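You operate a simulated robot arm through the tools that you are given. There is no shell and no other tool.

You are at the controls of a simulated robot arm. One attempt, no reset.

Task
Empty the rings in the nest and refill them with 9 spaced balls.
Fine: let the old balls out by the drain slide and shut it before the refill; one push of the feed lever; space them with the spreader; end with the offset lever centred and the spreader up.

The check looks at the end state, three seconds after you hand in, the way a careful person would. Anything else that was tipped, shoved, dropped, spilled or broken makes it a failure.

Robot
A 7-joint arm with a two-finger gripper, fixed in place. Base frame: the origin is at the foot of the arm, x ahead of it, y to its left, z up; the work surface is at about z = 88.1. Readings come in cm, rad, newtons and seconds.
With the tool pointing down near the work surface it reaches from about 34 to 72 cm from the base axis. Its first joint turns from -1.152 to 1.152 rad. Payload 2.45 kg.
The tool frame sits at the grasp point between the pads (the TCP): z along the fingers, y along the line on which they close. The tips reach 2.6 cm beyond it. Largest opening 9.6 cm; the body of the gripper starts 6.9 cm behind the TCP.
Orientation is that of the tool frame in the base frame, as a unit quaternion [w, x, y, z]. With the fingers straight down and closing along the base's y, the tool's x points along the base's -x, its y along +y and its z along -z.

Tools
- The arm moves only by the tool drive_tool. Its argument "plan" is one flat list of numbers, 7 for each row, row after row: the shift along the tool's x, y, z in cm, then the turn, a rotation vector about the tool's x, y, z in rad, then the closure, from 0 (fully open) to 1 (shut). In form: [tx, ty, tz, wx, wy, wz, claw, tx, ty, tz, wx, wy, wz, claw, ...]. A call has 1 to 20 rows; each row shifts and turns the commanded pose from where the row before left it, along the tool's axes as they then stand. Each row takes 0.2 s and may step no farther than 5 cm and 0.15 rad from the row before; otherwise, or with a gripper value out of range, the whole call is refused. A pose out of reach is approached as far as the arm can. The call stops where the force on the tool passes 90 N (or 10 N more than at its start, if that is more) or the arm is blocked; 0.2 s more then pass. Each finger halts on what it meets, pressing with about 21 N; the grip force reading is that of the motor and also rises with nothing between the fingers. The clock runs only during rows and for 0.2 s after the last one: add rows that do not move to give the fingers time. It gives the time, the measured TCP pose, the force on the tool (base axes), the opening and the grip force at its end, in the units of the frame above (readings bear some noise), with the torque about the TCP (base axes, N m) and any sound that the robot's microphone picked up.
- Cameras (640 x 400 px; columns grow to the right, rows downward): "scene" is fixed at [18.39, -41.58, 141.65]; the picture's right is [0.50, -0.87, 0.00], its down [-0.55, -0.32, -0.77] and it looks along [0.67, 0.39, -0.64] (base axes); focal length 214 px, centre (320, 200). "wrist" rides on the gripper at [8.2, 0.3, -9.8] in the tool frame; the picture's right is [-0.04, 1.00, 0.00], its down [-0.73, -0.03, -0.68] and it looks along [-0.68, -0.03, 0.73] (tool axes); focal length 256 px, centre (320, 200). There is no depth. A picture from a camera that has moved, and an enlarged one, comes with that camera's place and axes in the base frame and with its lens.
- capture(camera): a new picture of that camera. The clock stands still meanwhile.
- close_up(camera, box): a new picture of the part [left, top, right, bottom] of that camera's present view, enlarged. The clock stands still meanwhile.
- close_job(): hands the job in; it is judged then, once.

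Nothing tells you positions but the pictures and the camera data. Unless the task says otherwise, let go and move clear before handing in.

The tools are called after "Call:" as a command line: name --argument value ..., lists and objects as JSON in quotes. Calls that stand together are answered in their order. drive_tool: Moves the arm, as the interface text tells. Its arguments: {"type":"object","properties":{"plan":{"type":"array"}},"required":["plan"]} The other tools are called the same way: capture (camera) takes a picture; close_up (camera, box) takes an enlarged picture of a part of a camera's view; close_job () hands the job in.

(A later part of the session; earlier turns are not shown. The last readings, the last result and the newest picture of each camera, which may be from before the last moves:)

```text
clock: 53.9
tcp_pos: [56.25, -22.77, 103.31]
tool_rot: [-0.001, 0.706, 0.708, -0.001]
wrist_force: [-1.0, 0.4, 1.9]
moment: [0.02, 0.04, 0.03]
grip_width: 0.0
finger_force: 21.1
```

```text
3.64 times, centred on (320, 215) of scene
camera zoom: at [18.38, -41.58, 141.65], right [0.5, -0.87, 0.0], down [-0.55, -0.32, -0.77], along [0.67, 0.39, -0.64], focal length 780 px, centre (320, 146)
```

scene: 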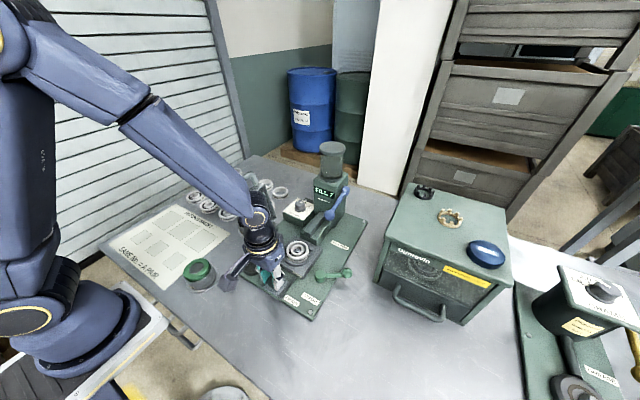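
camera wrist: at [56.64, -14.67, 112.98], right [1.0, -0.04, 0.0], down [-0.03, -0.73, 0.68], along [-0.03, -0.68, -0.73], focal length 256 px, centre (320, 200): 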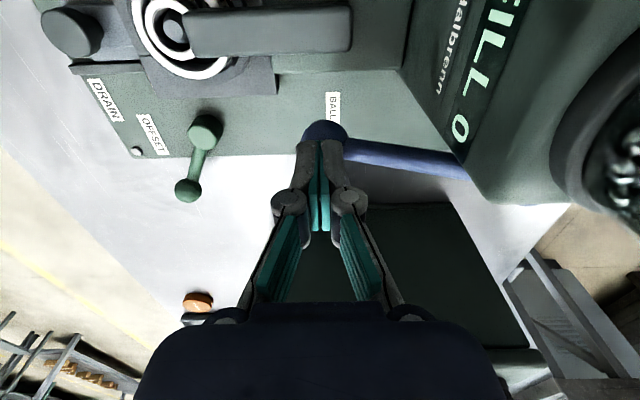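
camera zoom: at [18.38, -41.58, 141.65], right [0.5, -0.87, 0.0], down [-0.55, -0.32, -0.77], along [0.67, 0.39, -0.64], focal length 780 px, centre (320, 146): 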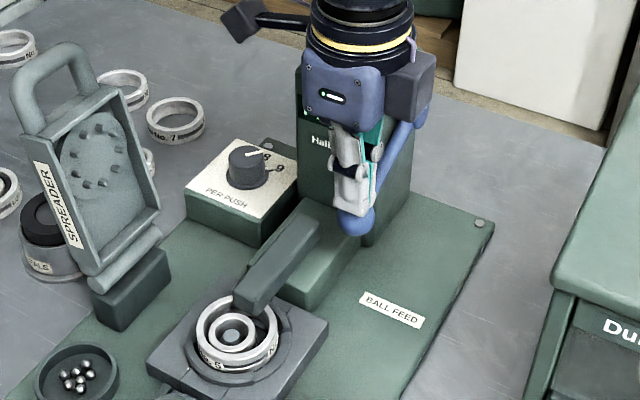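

The lever is going down under light force, so I'll continue the same stroke.

Call:
drive_tool --plan '[0, 0.25, 0.5, 0, 0, 0, 1, 0, 0.28, 0.5, 0, 0, 0, 1, 0, 0.3, 0.5, 0, 0, 0, 1, 0, 0.33, 0.5, 0, 0, 0, 1]'

Call:
capture --camera "wrist"

Call:
close_up --camera "scene" --box '[270, 160, 370, 270]'

```text
clock: 54.9
tcp_pos: [57.39, -22.69, 101.27]
tool_rot: [0.0, 0.706, 0.709, -0.001]
wrist_force: [-2.9, -0.7, 6.3]
moment: [0.0, 0.04, 0.03]
grip_width: 0.0
finger_force: 21.2
```

```text
taken
camera wrist: at [57.73, -14.73, 111.05], right [1.0, -0.04, 0.0], down [-0.03, -0.73, 0.68], along [-0.03, -0.68, -0.73], focal length 256 px, centre (320, 200)
```

wrist: 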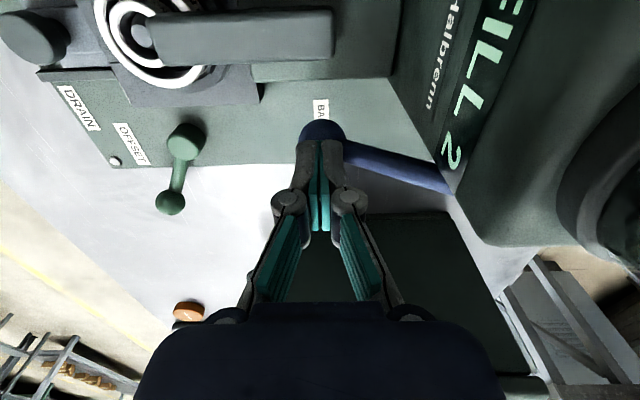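

```text
3.64 times, centred on (320, 215) of scene
camera zoom: at [18.37, -41.58, 141.66], right [0.5, -0.87, 0.0], down [-0.55, -0.32, -0.77], along [0.67, 0.39, -0.64], focal length 780 px, centre (320, 146)
```

zoom: 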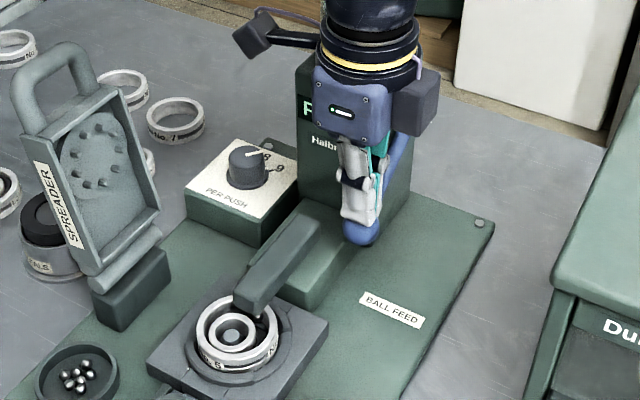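

The display is counting up (2 now), so the feed has triggered. I'll hold still and let it dispense.

Call:
drive_tool --plan '[0, 0, 0, 0, 0, 0, 1, 0, 0, 0, 0, 0, 0, 1, 0, 0, 0, 0, 0, 0, 1, 0, 0, 0, 0, 0, 0, 1, 0, 0, 0, 0, 0, 0, 1, 0, 0, 0, 0, 0, 0, 1, 0, 0, 0, 0, 0, 0, 1, 0, 0, 0, 0, 0, 0, 1]'

Call:
capture --camera "wrist"

Call:
close_up --camera "scene" --box '[270, 210, 330, 270]'

```text
clock: 56.7
tcp_pos: [57.46, -22.69, 101.39]
tool_rot: [0.0, 0.706, 0.708, -0.001]
wrist_force: [0.3, -3.6, 9.7]
moment: [-0.05, 0.01, -0.03]
grip_width: 0.0
finger_force: 21.1
```

```text
taken
camera wrist: at [57.73, -14.72, 111.05], right [1.0, -0.04, 0.0], down [-0.03, -0.73, 0.68], along [-0.03, -0.68, -0.73], focal length 256 px, centre (320, 200)
```

wrist: 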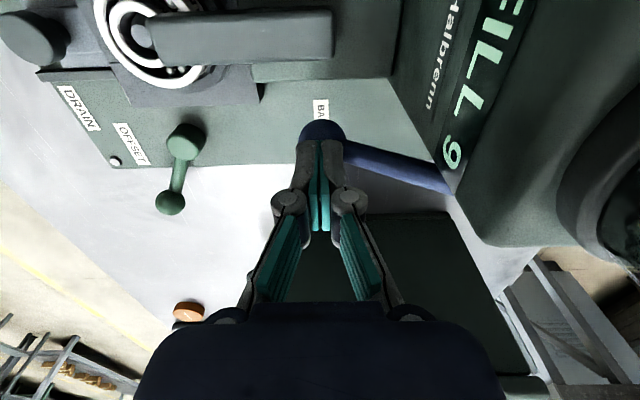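

```text
6.67 times, centred on (300, 240) of scene
camera zoom: at [18.37, -41.59, 141.66], right [0.5, -0.87, 0.0], down [-0.55, -0.32, -0.77], along [0.67, 0.39, -0.64], focal length 1430 px, centre (453, -67)
```

zoom: 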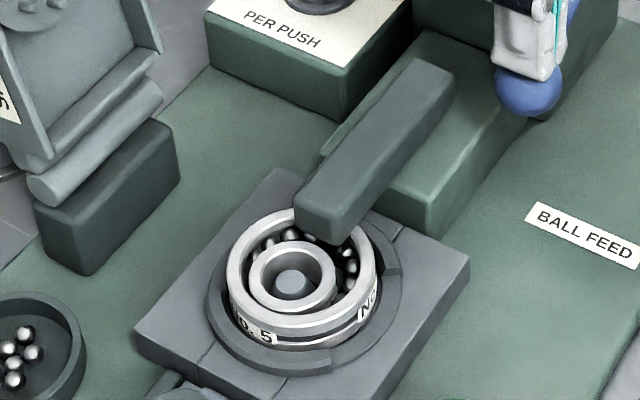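

The display reads FILL 9. I'll ease the lever back up along its arc and rise clear.

Call:
drive_tool --plan '[0, -0.33, -0.5, 0, 0, 0, 1, 0, -0.3, -0.5, 0, 0, 0, 1, 0, -0.28, -0.5, 0, 0, 0, 1, 0, -0.25, -0.5, 0, 0, 0, 1, 0, -0.2, -0.5, 0, 0, 0, 1, 0, -0.15, -0.5, 0, 0, 0, 1, 0, -0.12, -0.5, 0, 0, 0, 1, 0, -0.1, -0.5, 0, 0, 0, 1, 0, 0, -1, 0, 0, 0, 1, 0, 0, -3, 0, 0, 0, 1, 0, 0, -4, 0, 0, 0, 1, 0, 0, -4, 0, 0, 0, 0.8]'

Call:
capture --camera "wrist"

Call:
close_up --camera "scene" --box '[240, 150, 380, 310]'

Call:
close_up --camera "scene" --box '[280, 235, 320, 270]'

```text
clock: 59.3
tcp_pos: [55.57, -22.73, 117.5]
tool_rot: [0.0, 0.707, 0.707, -0.002]
wrist_force: [0.1, 0.2, -0.2]
moment: [0.01, 0.03, 0.02]
grip_width: 1.96
finger_force: 0.1
```

```text
taken
camera wrist: at [55.81, -14.8, 127.13], right [1.0, -0.04, 0.0], down [-0.03, -0.73, 0.68], along [-0.03, -0.68, -0.73], focal length 256 px, centre (320, 200)
```

wrist: 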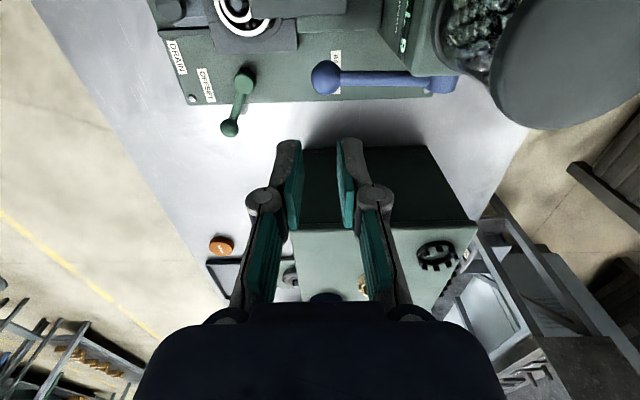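

```text
2.50 times, centred on (310, 230) of scene
camera zoom: at [18.39, -41.58, 141.65], right [0.5, -0.87, 0.0], down [-0.55, -0.32, -0.77], along [0.67, 0.39, -0.64], focal length 536 px, centre (345, 125)
```

zoom: 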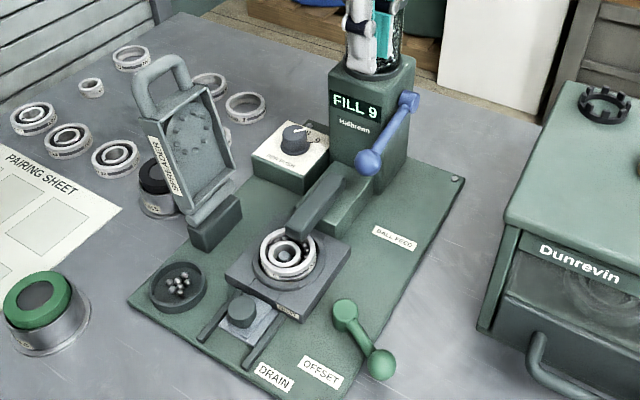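

```text
11.43 times, centred on (300, 252) of scene
camera zoom: at [18.39, -41.58, 141.65], right [0.5, -0.87, 0.0], down [-0.55, -0.32, -0.77], along [0.67, 0.39, -0.64], focal length 2451 px, centre (549, -400)
```

zoom: 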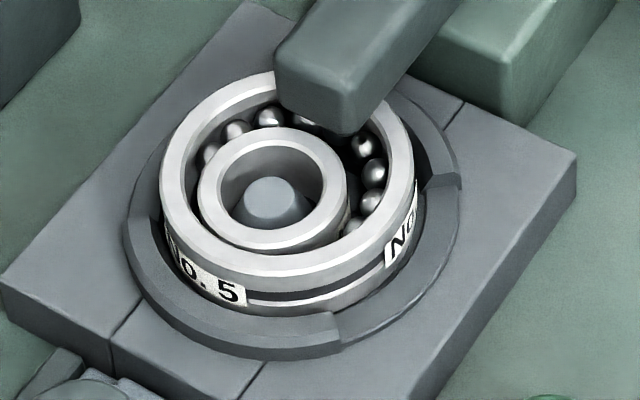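

Nine balls are in and the feed lever is back at rest. Next I'll centre the offset lever, whose knob is now at about (41.5, -32).

Call:
drive_tool --plan '[-2.33, -3.52, 0, 0, 0, 0, 0.6, -2.33, -3.52, 0, 0, 0, 0, 0.5, -2.33, -3.52, 0, 0, 0, 0, 0.5, -2.33, -3.52, 0, 0, 0, 0, 0.5, 0, 0, 0, 0, 0, 0.1175, 0.5, 0, 0, 0, 0, 0, 0.1175, 0.5, 0, 0, 0, 0, 0, 0.1175, 0.5, 0, 0, 0, 0, 0, 0.1175, 0.5, 0, 0, 4, 0, 0, 0, 0.5, 0, 0, 4, 0, 0, 0, 0.5, 0, 0, 4, 0, 0, 0, 0.5, 0, 0, 3, 0, 0, 0, 0.5]'

Call:
capture --camera "wrist"

Call:
close_up --camera "scene" --box '[270, 210, 370, 320]'

```text
clock: 61.9
tcp_pos: [41.82, -32.03, 102.41]
tool_rot: [0.001, 0.851, 0.524, 0.0]
wrist_force: [-0.2, 0.6, -0.7]
moment: [0.01, 0.02, -0.01]
grip_width: 4.84
finger_force: 0.1
```

```text
taken
camera wrist: at [45.58, -25.03, 112.04], right [0.87, -0.48, 0.0], down [-0.35, -0.64, 0.68], along [-0.33, -0.6, -0.73], focal length 256 px, centre (320, 200)
```

wrist: 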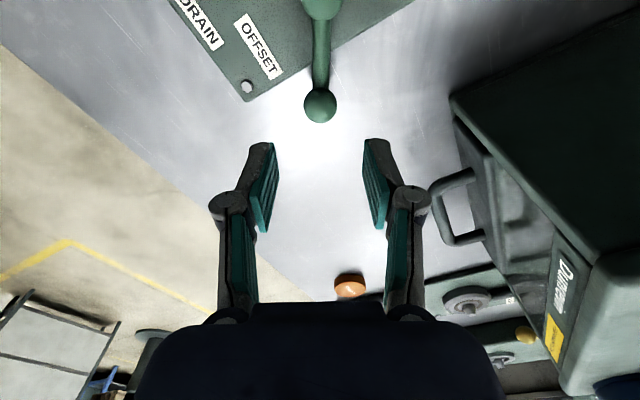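

```text
3.64 times, centred on (320, 265) of scene
camera zoom: at [18.39, -41.58, 141.65], right [0.5, -0.87, 0.0], down [-0.55, -0.32, -0.77], along [0.67, 0.39, -0.64], focal length 780 px, centre (320, -36)
```

zoom: 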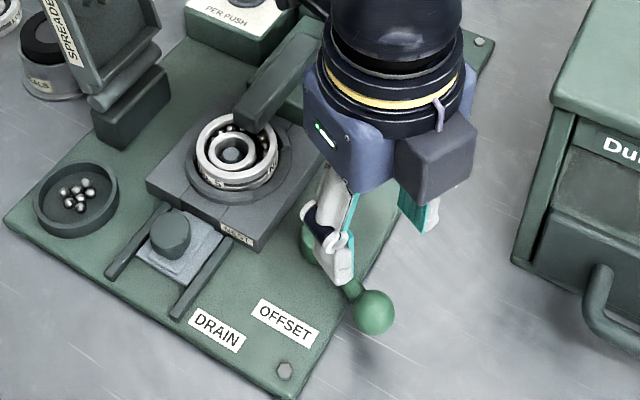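

Call:
drive_tool --plan '[-0.15, -0.09, 3, 0, 0, 0, 0.55, 0, 0, 3, 0, 0, 0, 0.6, 0, 0, 2, 0, 0, 0, 0.6, 0, 0, 1.3, 0, 0, 0, 0.6, 0, 0, 0, 0, 0, 0, 0.6, 0.035, 0.689, 0, 0, 0, -0.1, 0.6, 0.035, 0.689, 0, 0, 0, -0.1, 0.6, 0.035, 0.689, 0, 0, 0, -0.1, 0.6, 0.035, 0.689, 0, 0, 0, -0.1, 0.6, 0.035, 0.689, 0, 0, 0, -0.1, 0.6, 0.035, 0.689, 0, 0, 0, -0.1, 0.6, 0.035, 0.689, 0, 0, 0, -0.1, 0.6]'

Call:
capture --camera "wrist"

Call:
close_up --camera "scene" --box '[270, 210, 370, 320]'

Call:
close_up --camera "scene" --box '[280, 235, 320, 270]'

```text
clock: 64.5
tcp_pos: [46.15, -32.74, 92.96]
tool_rot: [-0.001, 0.619, 0.785, -0.001]
wrist_force: [0.2, 0.0, -0.1]
moment: [0.0, 0.0, 0.0]
grip_width: 3.86
finger_force: 0.1
```

```text
taken
camera wrist: at [44.58, -24.88, 102.7], right [0.98, 0.19, 0.0], down [0.14, -0.72, 0.68], along [0.13, -0.67, -0.73], focal length 256 px, centre (320, 200)
```

wrist: 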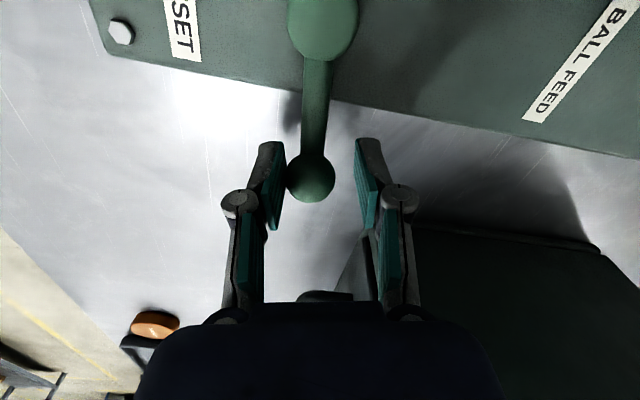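

```text
3.64 times, centred on (320, 265) of scene
camera zoom: at [18.39, -41.58, 141.65], right [0.5, -0.87, 0.0], down [-0.55, -0.32, -0.77], along [0.67, 0.39, -0.64], focal length 780 px, centre (320, -36)
```

zoom: 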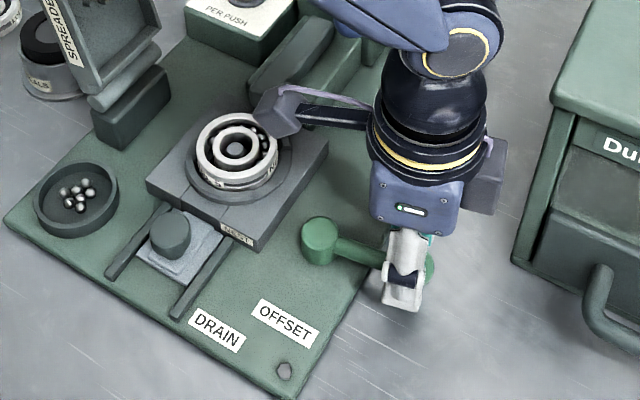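

```text
11.43 times, centred on (300, 252) of scene
camera zoom: at [18.39, -41.58, 141.65], right [0.5, -0.87, 0.0], down [-0.55, -0.32, -0.77], along [0.67, 0.39, -0.64], focal length 2451 px, centre (549, -400)
```

zoom: 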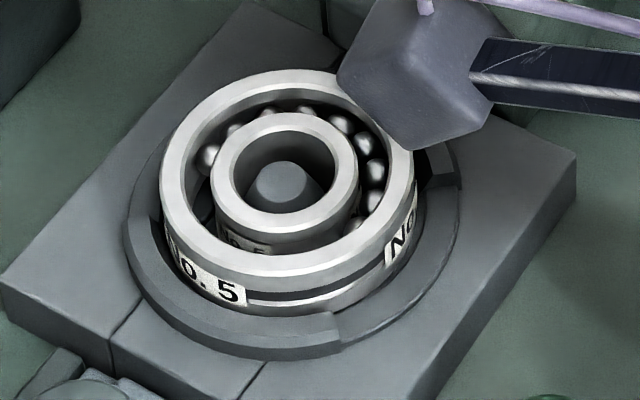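

Call:
drive_tool --plan '[0.03, 0.62, 0, 0, 0, -0.09, 0.6, 0.03, 0.62, 0, 0, 0, -0.09, 0.6, 0.03, 0.62, 0, 0, 0, -0.09, 0.6, 0.03, 0.5, 0, 0, 0, -0.07, 0.6, 0, 0, 0, 0, 0, 0, 0.6]'

Call:
capture --camera "wrist"

Call:
close_up --camera "scene" --box '[270, 210, 370, 320]'

Call:
close_up --camera "scene" --box '[280, 235, 320, 270]'

```text
clock: 65.7
tcp_pos: [48.38, -31.72, 93.15]
tool_rot: [-0.002, 0.477, 0.879, -0.002]
wrist_force: [-0.1, 0.8, -0.2]
moment: [-0.01, -0.01, -0.01]
grip_width: 3.82
finger_force: 0.0
```

```text
taken
camera wrist: at [44.21, -24.89, 102.79], right [0.86, 0.51, 0.0], down [0.38, -0.63, 0.68], along [0.34, -0.59, -0.73], focal length 256 px, centre (320, 200)
```

wrist: 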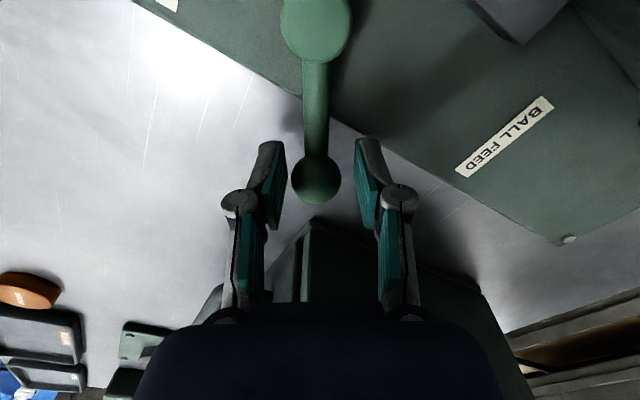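

```text
3.64 times, centred on (320, 265) of scene
camera zoom: at [18.39, -41.58, 141.65], right [0.5, -0.87, 0.0], down [-0.55, -0.32, -0.77], along [0.67, 0.39, -0.64], focal length 780 px, centre (320, -36)
```

zoom: 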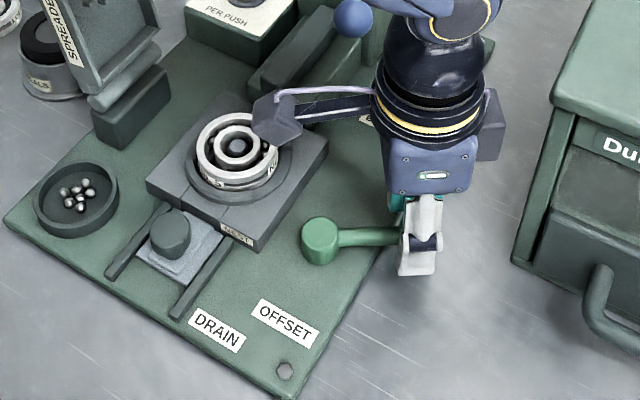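

```text
11.43 times, centred on (300, 252) of scene
camera zoom: at [18.39, -41.58, 141.65], right [0.5, -0.87, 0.0], down [-0.55, -0.32, -0.77], along [0.67, 0.39, -0.64], focal length 2451 px, centre (549, -400)
```

zoom: 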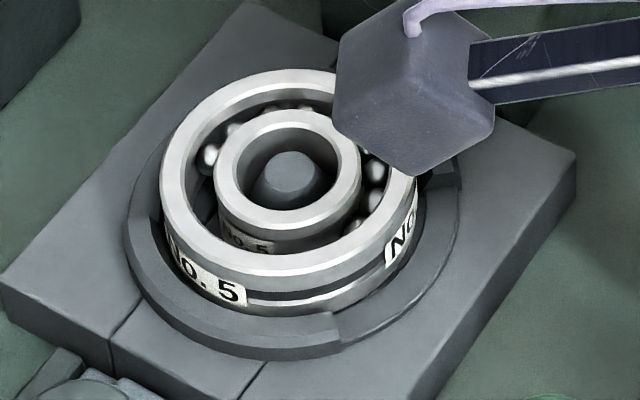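

Call:
drive_tool --plan '[0.01, 0.3, 0, 0, 0, -0.04, 0.6, 0.01, 0.3, 0, 0, 0, -0.04, 0.6, 0, 0, 0, 0, 0, 0, 0.6]'

Call:
capture --camera "wrist"

Call:
close_up --camera "scene" --box '[280, 235, 320, 270]'

```text
clock: 66.5
tcp_pos: [48.64, -31.41, 93.0]
tool_rot: [-0.002, 0.444, 0.896, -0.001]
wrist_force: [-4.7, -0.4, -1.5]
moment: [0.0, 0.0, -0.05]
grip_width: 4.15
finger_force: 1.9
```

```text
taken
camera wrist: at [44.0, -24.94, 102.77], right [0.82, 0.58, 0.0], down [0.42, -0.6, 0.68], along [0.39, -0.56, -0.73], focal length 256 px, centre (320, 200)
```

wrist: 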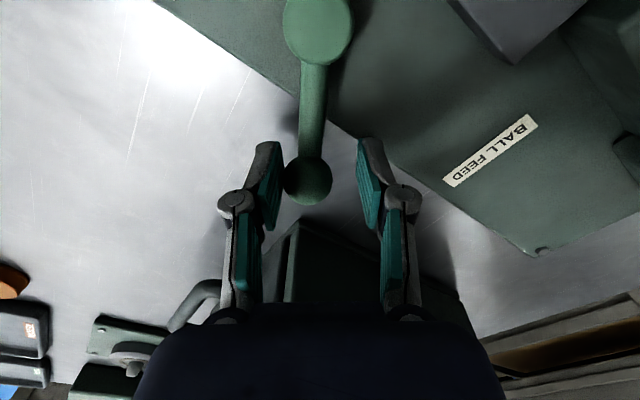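

```text
11.43 times, centred on (300, 252) of scene
camera zoom: at [18.38, -41.59, 141.65], right [0.5, -0.87, 0.0], down [-0.55, -0.32, -0.77], along [0.67, 0.39, -0.64], focal length 2451 px, centre (549, -400)
```

zoom: 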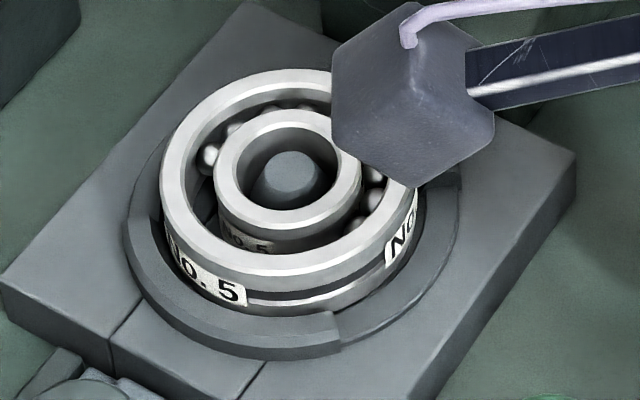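

The lever is now against its centred stop, the inner ring is concentric and the chute tongue has retracted. I'll back off, rise, and look at the spreader from the front.

Call:
drive_tool --plan '[0, -0.6, 0, 0, 0, 0, 0.6, 0, 0, -4, 0, 0, 0, 0.6, 0, 0, -4, 0, 0, 0, 0.6, 0, 0, -4, 0, 0, 0, 0.6, 0, 0, -4, 0, 0, 0, 0.6, 0, 0, 0, 0, 0, -0.132, 0.5, 0, 0, 0, 0, 0, -0.132, 0.5, 0, 0, 0, 0, 0, -0.132, 0.5, 0, 0, 0, 0, 0, -0.132, 0.5, 0, 0, 0, 0, 0, -0.132, 0.5, 0, 0, 0, 0, 0, -0.132, 0.5, 0, 0, 0, 0, 0, -0.132, 0.5, 4, 0, 0, 0, 0, 0, 0.5, 4, 0, 0, 0, 0, 0, 0.5, 4, 4, 0, 0, 0, 0, 0.5, 0, 4.6, 0, 0, 0, 0, 0.5, 0, 4.6, 0, 0, 0, 0, 0.5, 0, 4.6, 0, 0, 0, 0, 0.5, 0, 4.6, 0, 0, 0, 0, 0.5]'

Call:
capture --camera "wrist"

Call:
close_up --camera "scene" --box '[240, 150, 380, 310]'

Call:
close_up --camera "scene" --box '[280, 235, 320, 270]'

Call:
close_up --camera "wrist" --box '[300, 60, 460, 260]'

```text
refused: row 15 steps farther than a row can; nothing moved
```

```text
taken
camera wrist: at [44.0, -24.94, 102.77], right [0.82, 0.58, 0.0], down [0.42, -0.6, 0.68], along [0.39, -0.56, -0.73], focal length 256 px, centre (320, 200)
```

wrist: 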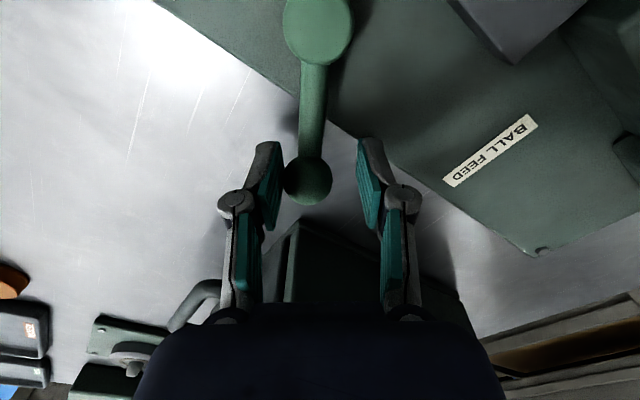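

```text
2.50 times, centred on (310, 230) of scene
camera zoom: at [18.38, -41.59, 141.65], right [0.5, -0.87, 0.0], down [-0.55, -0.32, -0.77], along [0.67, 0.39, -0.64], focal length 536 px, centre (345, 125)
```

zoom: 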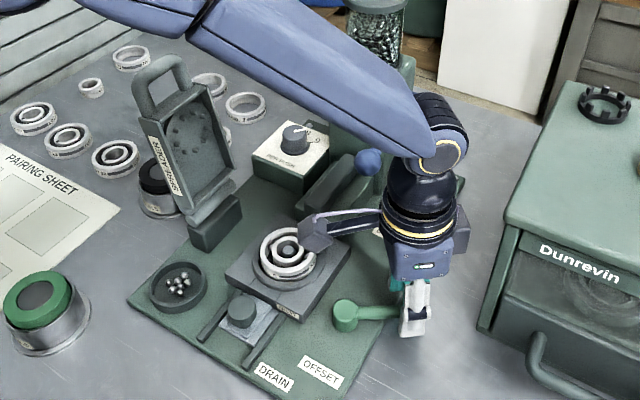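

```text
11.43 times, centred on (300, 252) of scene
camera zoom: at [18.38, -41.59, 141.65], right [0.5, -0.87, 0.0], down [-0.55, -0.32, -0.77], along [0.67, 0.39, -0.64], focal length 2451 px, centre (549, -400)
```

zoom: 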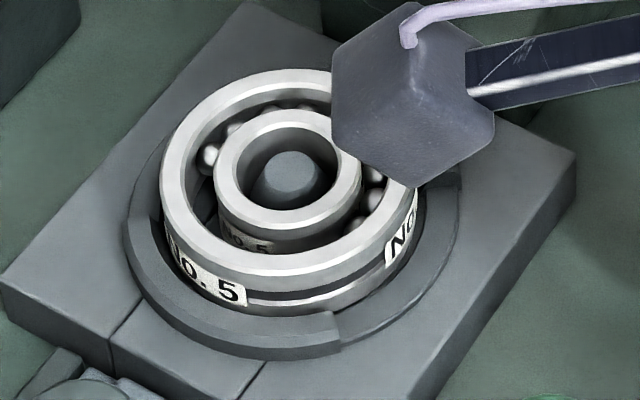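

```text
2.00 times, centred on (380, 160) of wrist
camera zoom: at [44.0, -24.94, 102.77], right [0.82, 0.58, 0.0], down [0.42, -0.6, 0.68], along [0.39, -0.56, -0.73], focal length 512 px, centre (200, 280)
```

zoom: 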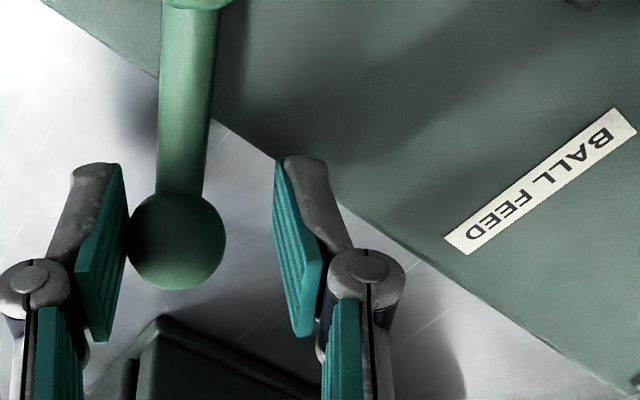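

Call:
drive_tool --plan '[0, -0.6, 0, 0, 0, 0, 0.6, 0, 0, -4, 0, 0, 0, 0.6, 0, 0, -4, 0, 0, 0, 0.6, 0, 0, -4, 0, 0, 0, 0.6, 0, 0, -4, 0, 0, 0, 0.6, 0, 0, 0, 0, 0, -0.132, 0.5, 0, 0, 0, 0, 0, -0.132, 0.5, 0, 0, 0, 0, 0, -0.132, 0.5, 0, 0, 0, 0, 0, -0.132, 0.5, 0, 0, 0, 0, 0, -0.132, 0.5, 0, 0, 0, 0, 0, -0.132, 0.5, 0, 0, 0, 0, 0, -0.132, 0.5, 4, 0, 0, 0, 0, 0, 0.5, 4, 0, 0, 0, 0, 0, 0.5, 4, 2.5, 0, 0, 0, 0, 0.5, 0, 4.9, 0, 0, 0, 0, 0.5, 0, 4.9, 0, 0, 0, 0, 0.5, 0, 4.9, 0, 0, 0, 0, 0.5, 0, 4.9, 0, 0, 0, 0, 0.5]'

Call:
capture --camera "wrist"

Call:
close_up --camera "scene" --box '[240, 150, 380, 310]'

Call:
close_up --camera "scene" --box '[280, 235, 320, 270]'

Call:
close_up --camera "wrist" --box '[300, 60, 460, 260]'

```text
clock: 70.5
tcp_pos: [36.53, -9.83, 109.34]
tool_rot: [0.0, -0.003, 1.0, -0.001]
wrist_force: [-0.3, -0.6, 0.0]
moment: [-0.03, -0.03, 0.05]
grip_width: 4.79
finger_force: 0.0
```

```text
taken
camera wrist: at [28.33, -9.62, 119.04], right [0.03, 1.0, 0.0], down [0.74, -0.02, 0.68], along [0.68, -0.02, -0.74], focal length 256 px, centre (320, 200)
```

wrist: 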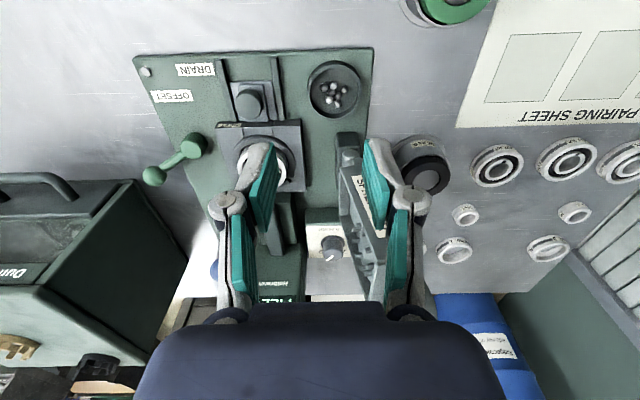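

```text
2.50 times, centred on (310, 230) of scene
camera zoom: at [18.39, -41.58, 141.66], right [0.5, -0.87, 0.0], down [-0.55, -0.32, -0.77], along [0.67, 0.39, -0.64], focal length 536 px, centre (345, 125)
```

zoom: 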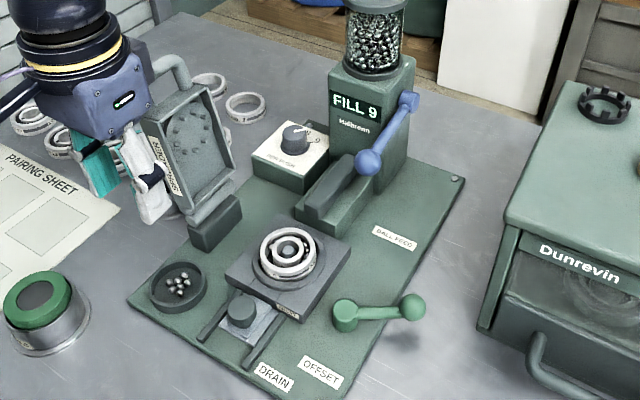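

```text
11.43 times, centred on (300, 252) of scene
camera zoom: at [18.39, -41.58, 141.66], right [0.5, -0.87, 0.0], down [-0.55, -0.32, -0.77], along [0.67, 0.39, -0.64], focal length 2451 px, centre (549, -400)
```

zoom: 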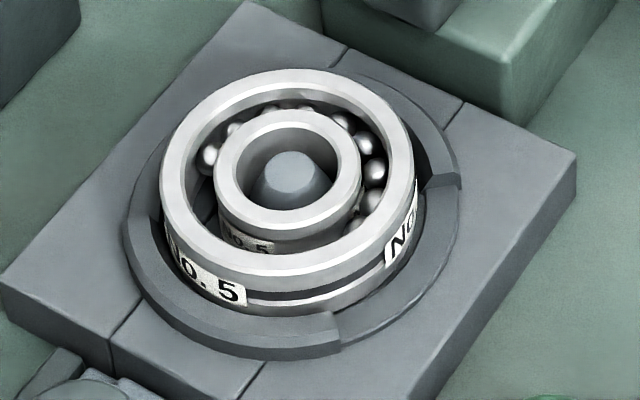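

```text
2.00 times, centred on (380, 160) of wrist
camera zoom: at [28.33, -9.62, 119.04], right [0.03, 1.0, 0.0], down [0.74, -0.02, 0.68], along [0.68, -0.02, -0.74], focal length 512 px, centre (200, 280)
```

zoom: 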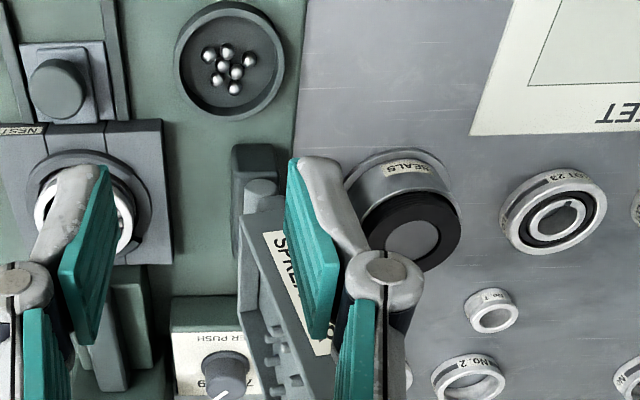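

All checks so far are good: the lever matches its first position, the rings are concentric and the count is 9. I'll shift to get an unobstructed view of the spreader handle.

Call:
drive_tool --plan '[0, -3.5, -3, 0, 0, 0, 0.5, 0, -3.5, -3, 0, 0, 0, 0.5, 0, -3.2, -3, 0, 0, 0, 0.5]'

Call:
capture --camera "wrist"

Call:
close_up --camera "wrist" --box '[380, 90, 540, 250]'

Call:
close_up --camera "scene" --box '[220, 160, 300, 260]'

```text
clock: 71.3
tcp_pos: [36.22, -19.95, 118.31]
tool_rot: [-0.001, -0.004, 1.0, 0.001]
wrist_force: [-0.2, 0.2, -0.3]
moment: [0.0, 0.05, -0.03]
grip_width: 4.81
finger_force: 0.0
```

```text
taken
camera wrist: at [28.05, -19.85, 128.07], right [0.03, 1.0, 0.0], down [0.74, -0.02, 0.68], along [0.68, -0.02, -0.74], focal length 256 px, centre (320, 200)
```

wrist: 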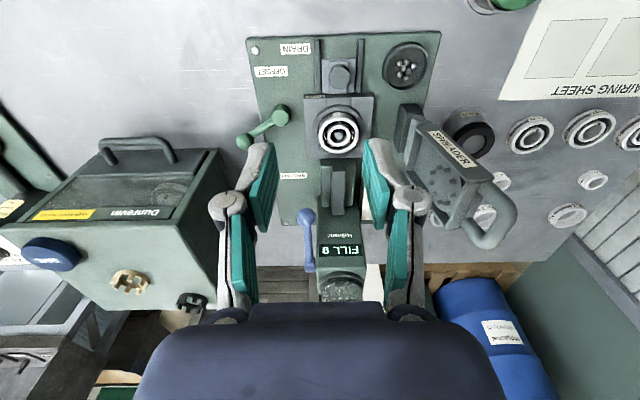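

```text
2.50 times, centred on (460, 170) of wrist
camera zoom: at [28.05, -19.85, 128.07], right [0.03, 1.0, 0.0], down [0.74, -0.02, 0.68], along [0.68, -0.02, -0.74], focal length 640 px, centre (-30, 275)
```

zoom: 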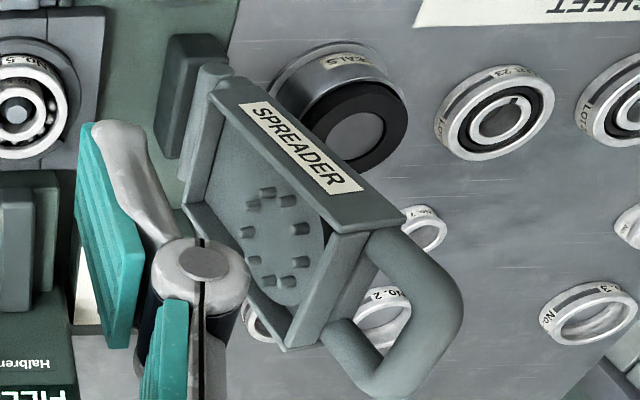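

```text
4.00 times, centred on (260, 210) of scene
camera zoom: at [18.39, -41.58, 141.65], right [0.5, -0.87, 0.0], down [-0.55, -0.32, -0.77], along [0.67, 0.39, -0.64], focal length 858 px, centre (560, 160)
```

zoom: 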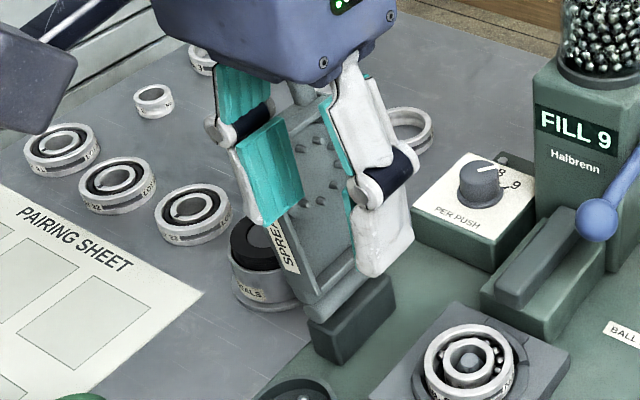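

I now have the spreader geometry: hinge axis at about y=-7.3, z=95.6, and a U-handle with its bar at about (47.6, -2.7, 111.2). I'll come over the handle with the fingers closing along x, so they grip the U from outside.

Call:
drive_tool --plan '[0, 0, -3.2, 0, 0, 0, 0.3, 0, 0, -3.2, 0, 0, 0, 0.1, -2.28, 3.39, 0, 0, 0, 0, 0, -2.28, 3.39, 0, 0, 0, 0, 0, -2.28, 3.39, 0, 0, 0, 0, 0, -2.28, 3.39, 0, 0, 0, 0, 0, -2.28, 3.39, 0, 0, 0, 0, 0, 0, 0, 0, 0, 0, 0.143, 0, 0, 0, 0, 0, 0, 0.143, 0, 0, 0, 0, 0, 0, 0.143, 0, 0, 0, 0, 0, 0, 0.143, 0, 0, 0, 0, 0, 0, 0.143, 0, 0, 0, 0, 0, 0, 0.143, 0, 0, 0, 0, 0, 0, 0.143, 0, 0, 0, 0, 0, 0, 0.143, 0, 0, 0, 0, 0, 0, 0.143, 0, 0, 0, 0, 0, 0, 0.143, 0, 0, 0, 0, 0, 0, 0.141, 0]'

Call:
capture --camera "wrist"

Call:
close_up --camera "wrist" --box '[250, 60, 410, 220]'

Call:
close_up --camera "scene" --box '[220, 130, 320, 260]'

```text
clock: 75.1
tcp_pos: [47.74, -3.08, 124.48]
tool_rot: [-0.001, 0.705, 0.709, -0.001]
wrist_force: [0.2, -0.5, -0.6]
moment: [0.0, 0.0, -0.03]
grip_width: 9.58
finger_force: 0.1
```

```text
taken
camera wrist: at [47.97, 5.06, 134.15], right [1.0, -0.04, 0.0], down [-0.02, -0.73, 0.68], along [-0.03, -0.68, -0.73], focal length 256 px, centre (320, 200)
```

wrist: 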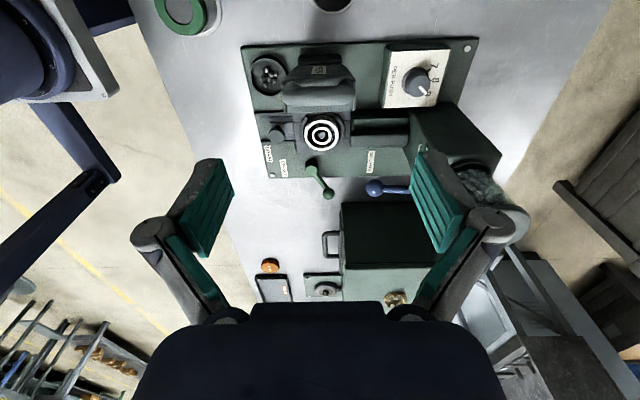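

```text
2.50 times, centred on (330, 140) of wrist
camera zoom: at [47.97, 5.06, 134.15], right [1.0, -0.04, 0.0], down [-0.02, -0.73, 0.68], along [-0.03, -0.68, -0.73], focal length 640 px, centre (295, 350)
```

zoom: 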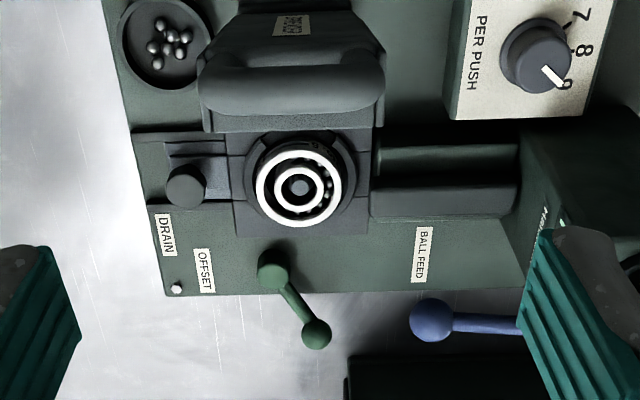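

```text
3.08 times, centred on (270, 195) of scene
camera zoom: at [18.39, -41.58, 141.65], right [0.5, -0.87, 0.0], down [-0.55, -0.32, -0.77], along [0.67, 0.39, -0.64], focal length 660 px, centre (474, 215)
```

zoom: 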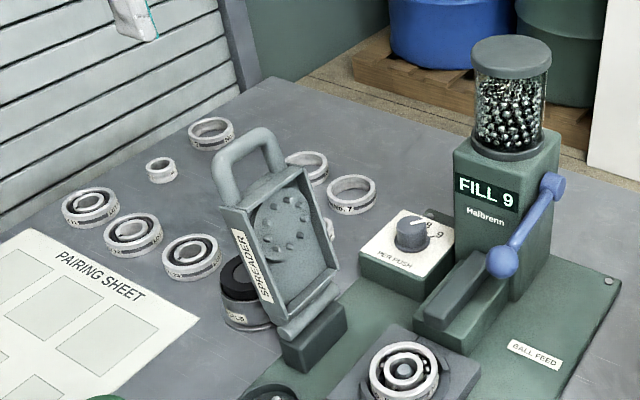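

Call:
drive_tool --plan '[-0.42, -0.37, 3, 0, 0, 0, 0, 0, 0, 3, 0, 0, 0, 0, 0, 0, 3, 0, 0, 0, 0, 0, 0, 2, 0, 0, 0, 0, 0, 0, 1.2, 0, 0, 0, 0, 0, 0, 0, 0, 0, 0, 0]'

Call:
capture --camera "wrist"

Call:
close_up --camera "scene" --box '[220, 130, 320, 260]'

```text
clock: 76.5
tcp_pos: [47.36, -3.4, 112.27]
tool_rot: [0.0, 0.705, 0.709, -0.002]
wrist_force: [-0.4, 0.3, -0.1]
moment: [0.02, -0.02, 0.02]
grip_width: 9.61
finger_force: 0.1
```

```text
taken
camera wrist: at [47.56, 4.65, 121.91], right [1.0, -0.03, 0.0], down [-0.02, -0.73, 0.68], along [-0.02, -0.68, -0.73], focal length 256 px, centre (320, 200)
```

wrist: 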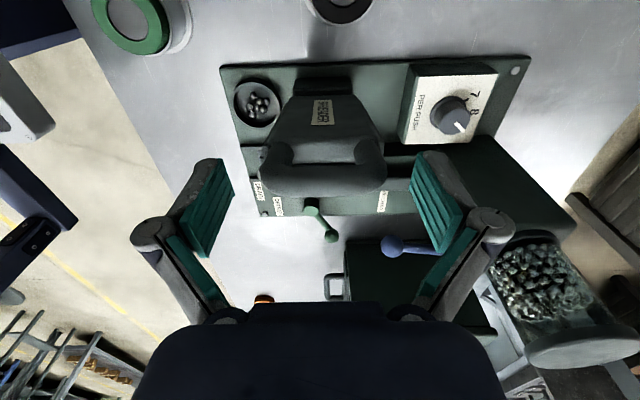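

```text
3.08 times, centred on (270, 195) of scene
camera zoom: at [18.39, -41.58, 141.65], right [0.5, -0.87, 0.0], down [-0.55, -0.32, -0.77], along [0.67, 0.39, -0.64], focal length 660 px, centre (474, 215)
```

zoom: 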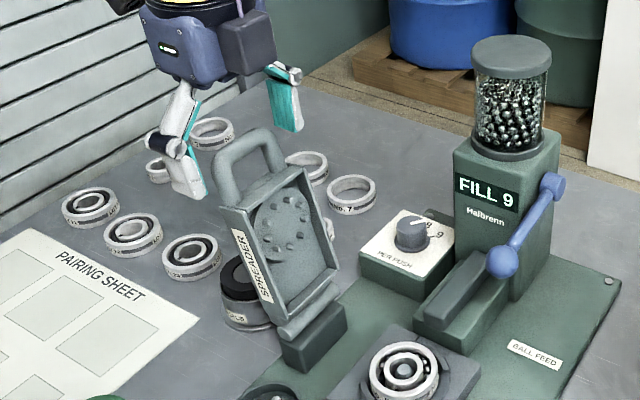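

The U-handle is centred between the open fingers, with its bar about 0.6 cm below the TCP. I'll close on it.

Call:
drive_tool --plan '[0, 0, 0, 0, 0, 0, 0.7, 0, 0, 0, 0, 0, 0, 0.7, 0, 0, 0, 0, 0, 0, 0.7, 0, 0, 0, 0, 0, 0, 0.7]'

Call:
capture --camera "wrist"

Call:
close_up --camera "scene" --box '[220, 130, 320, 260]'

```text
clock: 77.5
tcp_pos: [47.5, -3.32, 112.37]
tool_rot: [0.002, 0.705, 0.71, 0.0]
wrist_force: [19.3, 1.0, 7.9]
moment: [-0.01, -0.33, -0.01]
grip_width: 6.64
finger_force: 45.0
```

```text
taken
camera wrist: at [47.7, 4.65, 122.03], right [1.0, -0.03, 0.0], down [-0.03, -0.73, 0.68], along [-0.02, -0.68, -0.73], focal length 256 px, centre (320, 200)
```

wrist: 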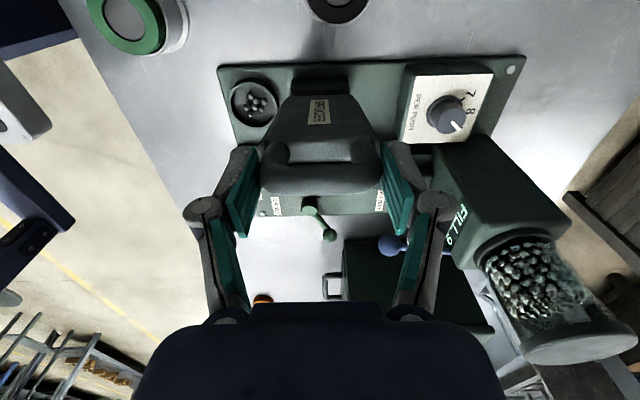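

```text
3.08 times, centred on (270, 195) of scene
camera zoom: at [18.44, -41.58, 141.65], right [0.5, -0.87, 0.0], down [-0.55, -0.32, -0.77], along [0.67, 0.39, -0.64], focal length 660 px, centre (474, 215)
```

zoom: 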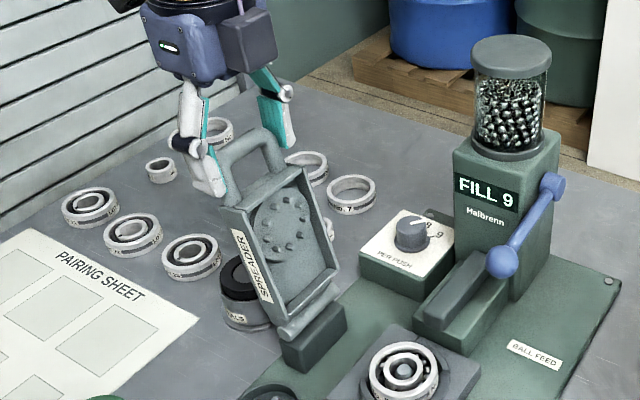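

Call:
drive_tool --plan '[0, 0.2, 0, 0, 0, 0, 0.7, -1.27, 0, -0.27, 0, 0, 0, 0.7, -1.33, 0, -0.18, 0, 0, 0, 0.7, -1.35, 0, -0.06, 0, 0, 0, 0.7, -1.35, 0, 0.06, 0, 0, 0, 0.7]'

Call:
close_up --camera "scene" --box '[220, 130, 320, 260]'

```text
clock: 78.7
tcp_pos: [47.45, -8.54, 112.62]
tool_rot: [-0.002, 0.705, 0.71, -0.003]
wrist_force: [5.5, 9.0, -9.1]
moment: [1.49, -0.07, -0.16]
grip_width: 6.6
finger_force: 44.9
```

```text
3.08 times, centred on (270, 195) of scene
camera zoom: at [18.42, -41.56, 141.66], right [0.5, -0.87, 0.0], down [-0.55, -0.32, -0.77], along [0.67, 0.39, -0.64], focal length 660 px, centre (474, 215)
```

zoom: 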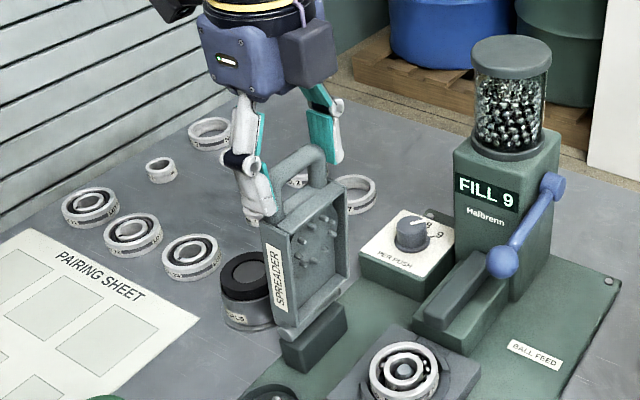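

Call:
drive_tool --plan '[-1.33, 0, 0.18, 0, 0, 0, 0.7, -1.32, 0, 0.29, 0, 0, 0, 0.7, -1.29, 0, 0.4, 0, 0, 0, 0.7, -1.24, 0, 0.52, 0, 0, 0, 0.7, -1.2, 0, 0.62, 0, 0, 0, 0.7]'

Call:
close_up --camera "scene" --box '[230, 140, 350, 280]'

```text
clock: 79.9
tcp_pos: [47.5, -15.11, 110.69]
tool_rot: [0.0, 0.705, 0.709, -0.002]
wrist_force: [-9.8, 0.9, 11.2]
moment: [1.31, 0.51, -0.06]
grip_width: 6.61
finger_force: 45.1
```

```text
2.86 times, centred on (290, 210) of scene
camera zoom: at [18.34, -41.58, 141.66], right [0.5, -0.87, 0.0], down [-0.55, -0.32, -0.77], along [0.67, 0.39, -0.64], focal length 613 px, centre (406, 171)
```

zoom: 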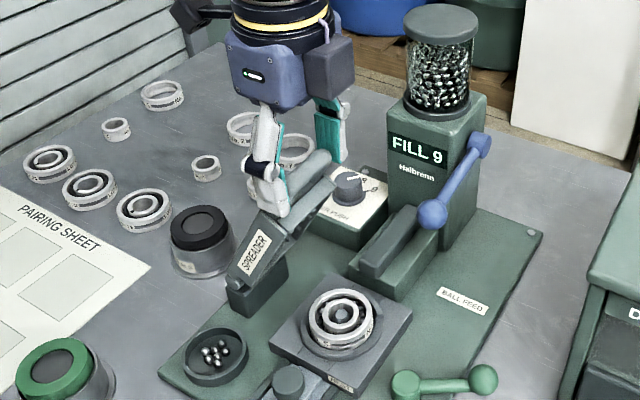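

Call:
drive_tool --plan '[-1.14, 0, 0.73, 0, 0, 0, 0.7, -1.07, 0, 0.82, 0, 0, 0, 0.7, -0.99, 0, 0.91, 0, 0, 0, 0.7, -0.91, 0, 0.99, 0, 0, 0, 0.7, -0.82, 0, 1.07, 0, 0, 0, 0.7, -0.73, 0, 1.14, 0, 0, 0, 0.7]'

Call:
close_up --camera "scene" --box '[240, 150, 370, 300]'

Call:
capture --camera "wrist"

```text
clock: 81.3
tcp_pos: [47.49, -20.8, 105.15]
tool_rot: [0.001, 0.705, 0.709, -0.002]
wrist_force: [-6.2, -8.4, 12.6]
moment: [1.07, 0.46, -0.01]
grip_width: 6.61
finger_force: 44.8
```

```text
2.67 times, centred on (305, 225) of scene
camera zoom: at [18.35, -41.61, 141.65], right [0.5, -0.87, 0.0], down [-0.55, -0.32, -0.77], along [0.67, 0.39, -0.64], focal length 572 px, centre (360, 133)
```

zoom: 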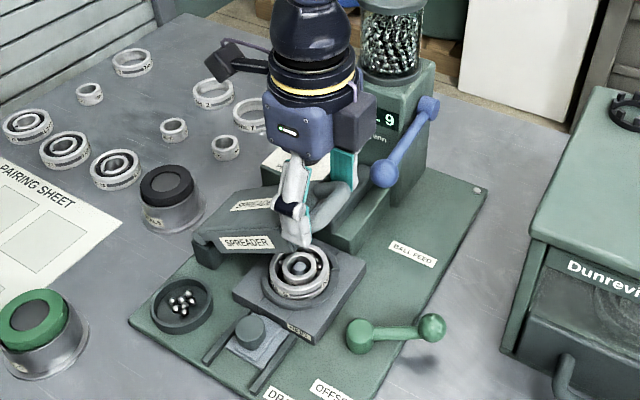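

```text
taken
camera wrist: at [47.79, -12.76, 114.76], right [1.0, -0.04, 0.0], down [-0.03, -0.73, 0.68], along [-0.02, -0.68, -0.73], focal length 256 px, centre (320, 200)
```

wrist: 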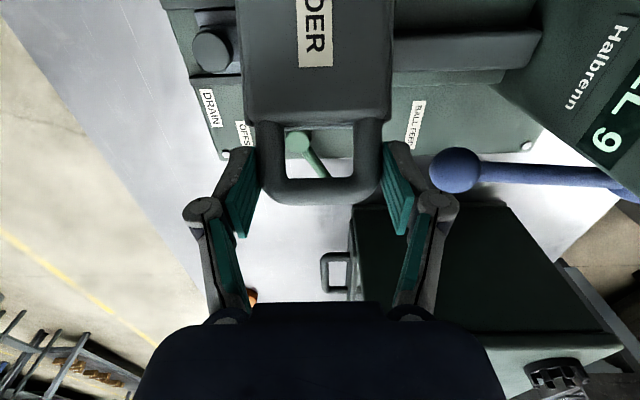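

The spreader is about 30° above horizontal and swings well. The right finger's knuckle will pass near the feed lever's knob, so I'll check that clearance before going lower.

Call:
close_up --camera "wrist" --box '[370, 130, 490, 250]'

Call:
close_up --camera "scene" --box '[290, 175, 350, 235]'

```text
3.33 times, centred on (430, 190) of wrist
camera zoom: at [47.79, -12.76, 114.76], right [1.0, -0.04, 0.0], down [-0.03, -0.73, 0.68], along [-0.02, -0.68, -0.73], focal length 853 px, centre (-47, 233)
```

zoom: 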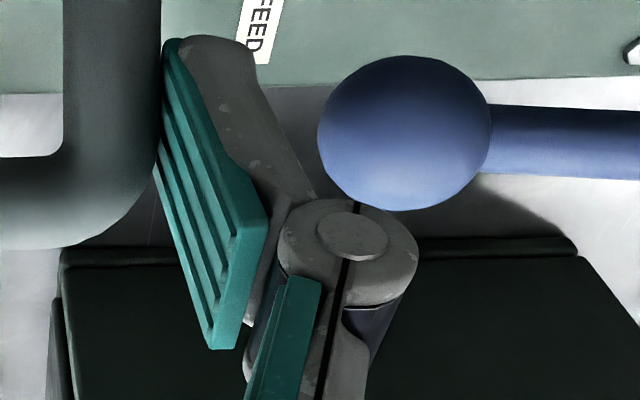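

```text
6.67 times, centred on (320, 205) of scene
camera zoom: at [18.35, -41.61, 141.65], right [0.5, -0.87, 0.0], down [-0.55, -0.32, -0.77], along [0.67, 0.39, -0.64], focal length 1430 px, centre (320, 167)
```

zoom: 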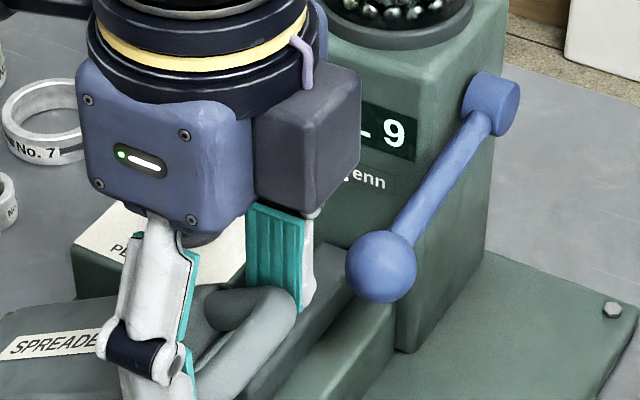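

The knuckle reaches about x=52.9 and the feed knob starts at about 54.4, so there is about 1.5 cm of clearance. I'll continue lowering.

Call:
drive_tool --plan '[-0.62, 0, 1.2, 0, 0, 0, 0.7, -0.52, 0, 1.24, 0, 0, 0, 0.7, -0.4, 0, 1.29, 0, 0, 0, 0.7]'

Call:
close_up --camera "scene" --box '[250, 170, 370, 300]'

Call:
capture --camera "wrist"

```text
clock: 82.1
tcp_pos: [47.51, -22.28, 101.25]
tool_rot: [0.0, 0.705, 0.71, -0.002]
wrist_force: [-3.1, -11.5, 11.0]
moment: [1.07, 0.33, -0.02]
grip_width: 6.67
finger_force: 44.6
```

```text
3.08 times, centred on (310, 235) of scene
camera zoom: at [18.37, -41.62, 141.65], right [0.5, -0.87, 0.0], down [-0.55, -0.32, -0.77], along [0.67, 0.39, -0.64], focal length 660 px, centre (351, 92)
```

zoom: 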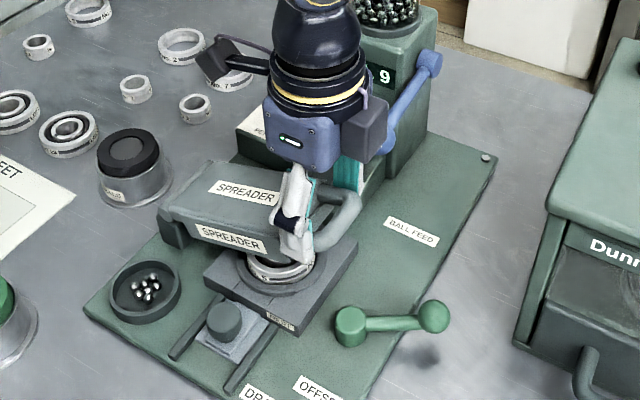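

```text
taken
camera wrist: at [47.78, -14.28, 110.95], right [1.0, -0.03, 0.0], down [-0.02, -0.73, 0.68], along [-0.02, -0.68, -0.73], focal length 256 px, centre (320, 200)
```

wrist: 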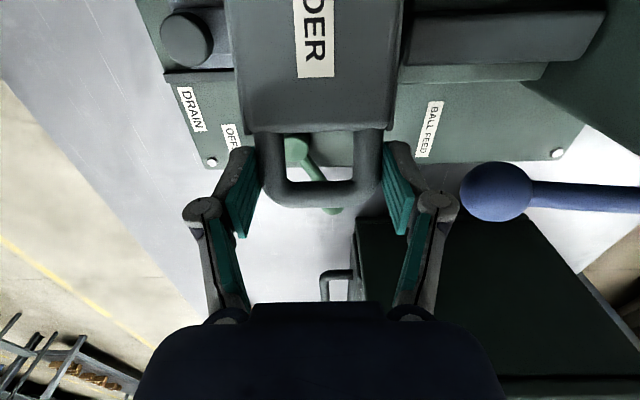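

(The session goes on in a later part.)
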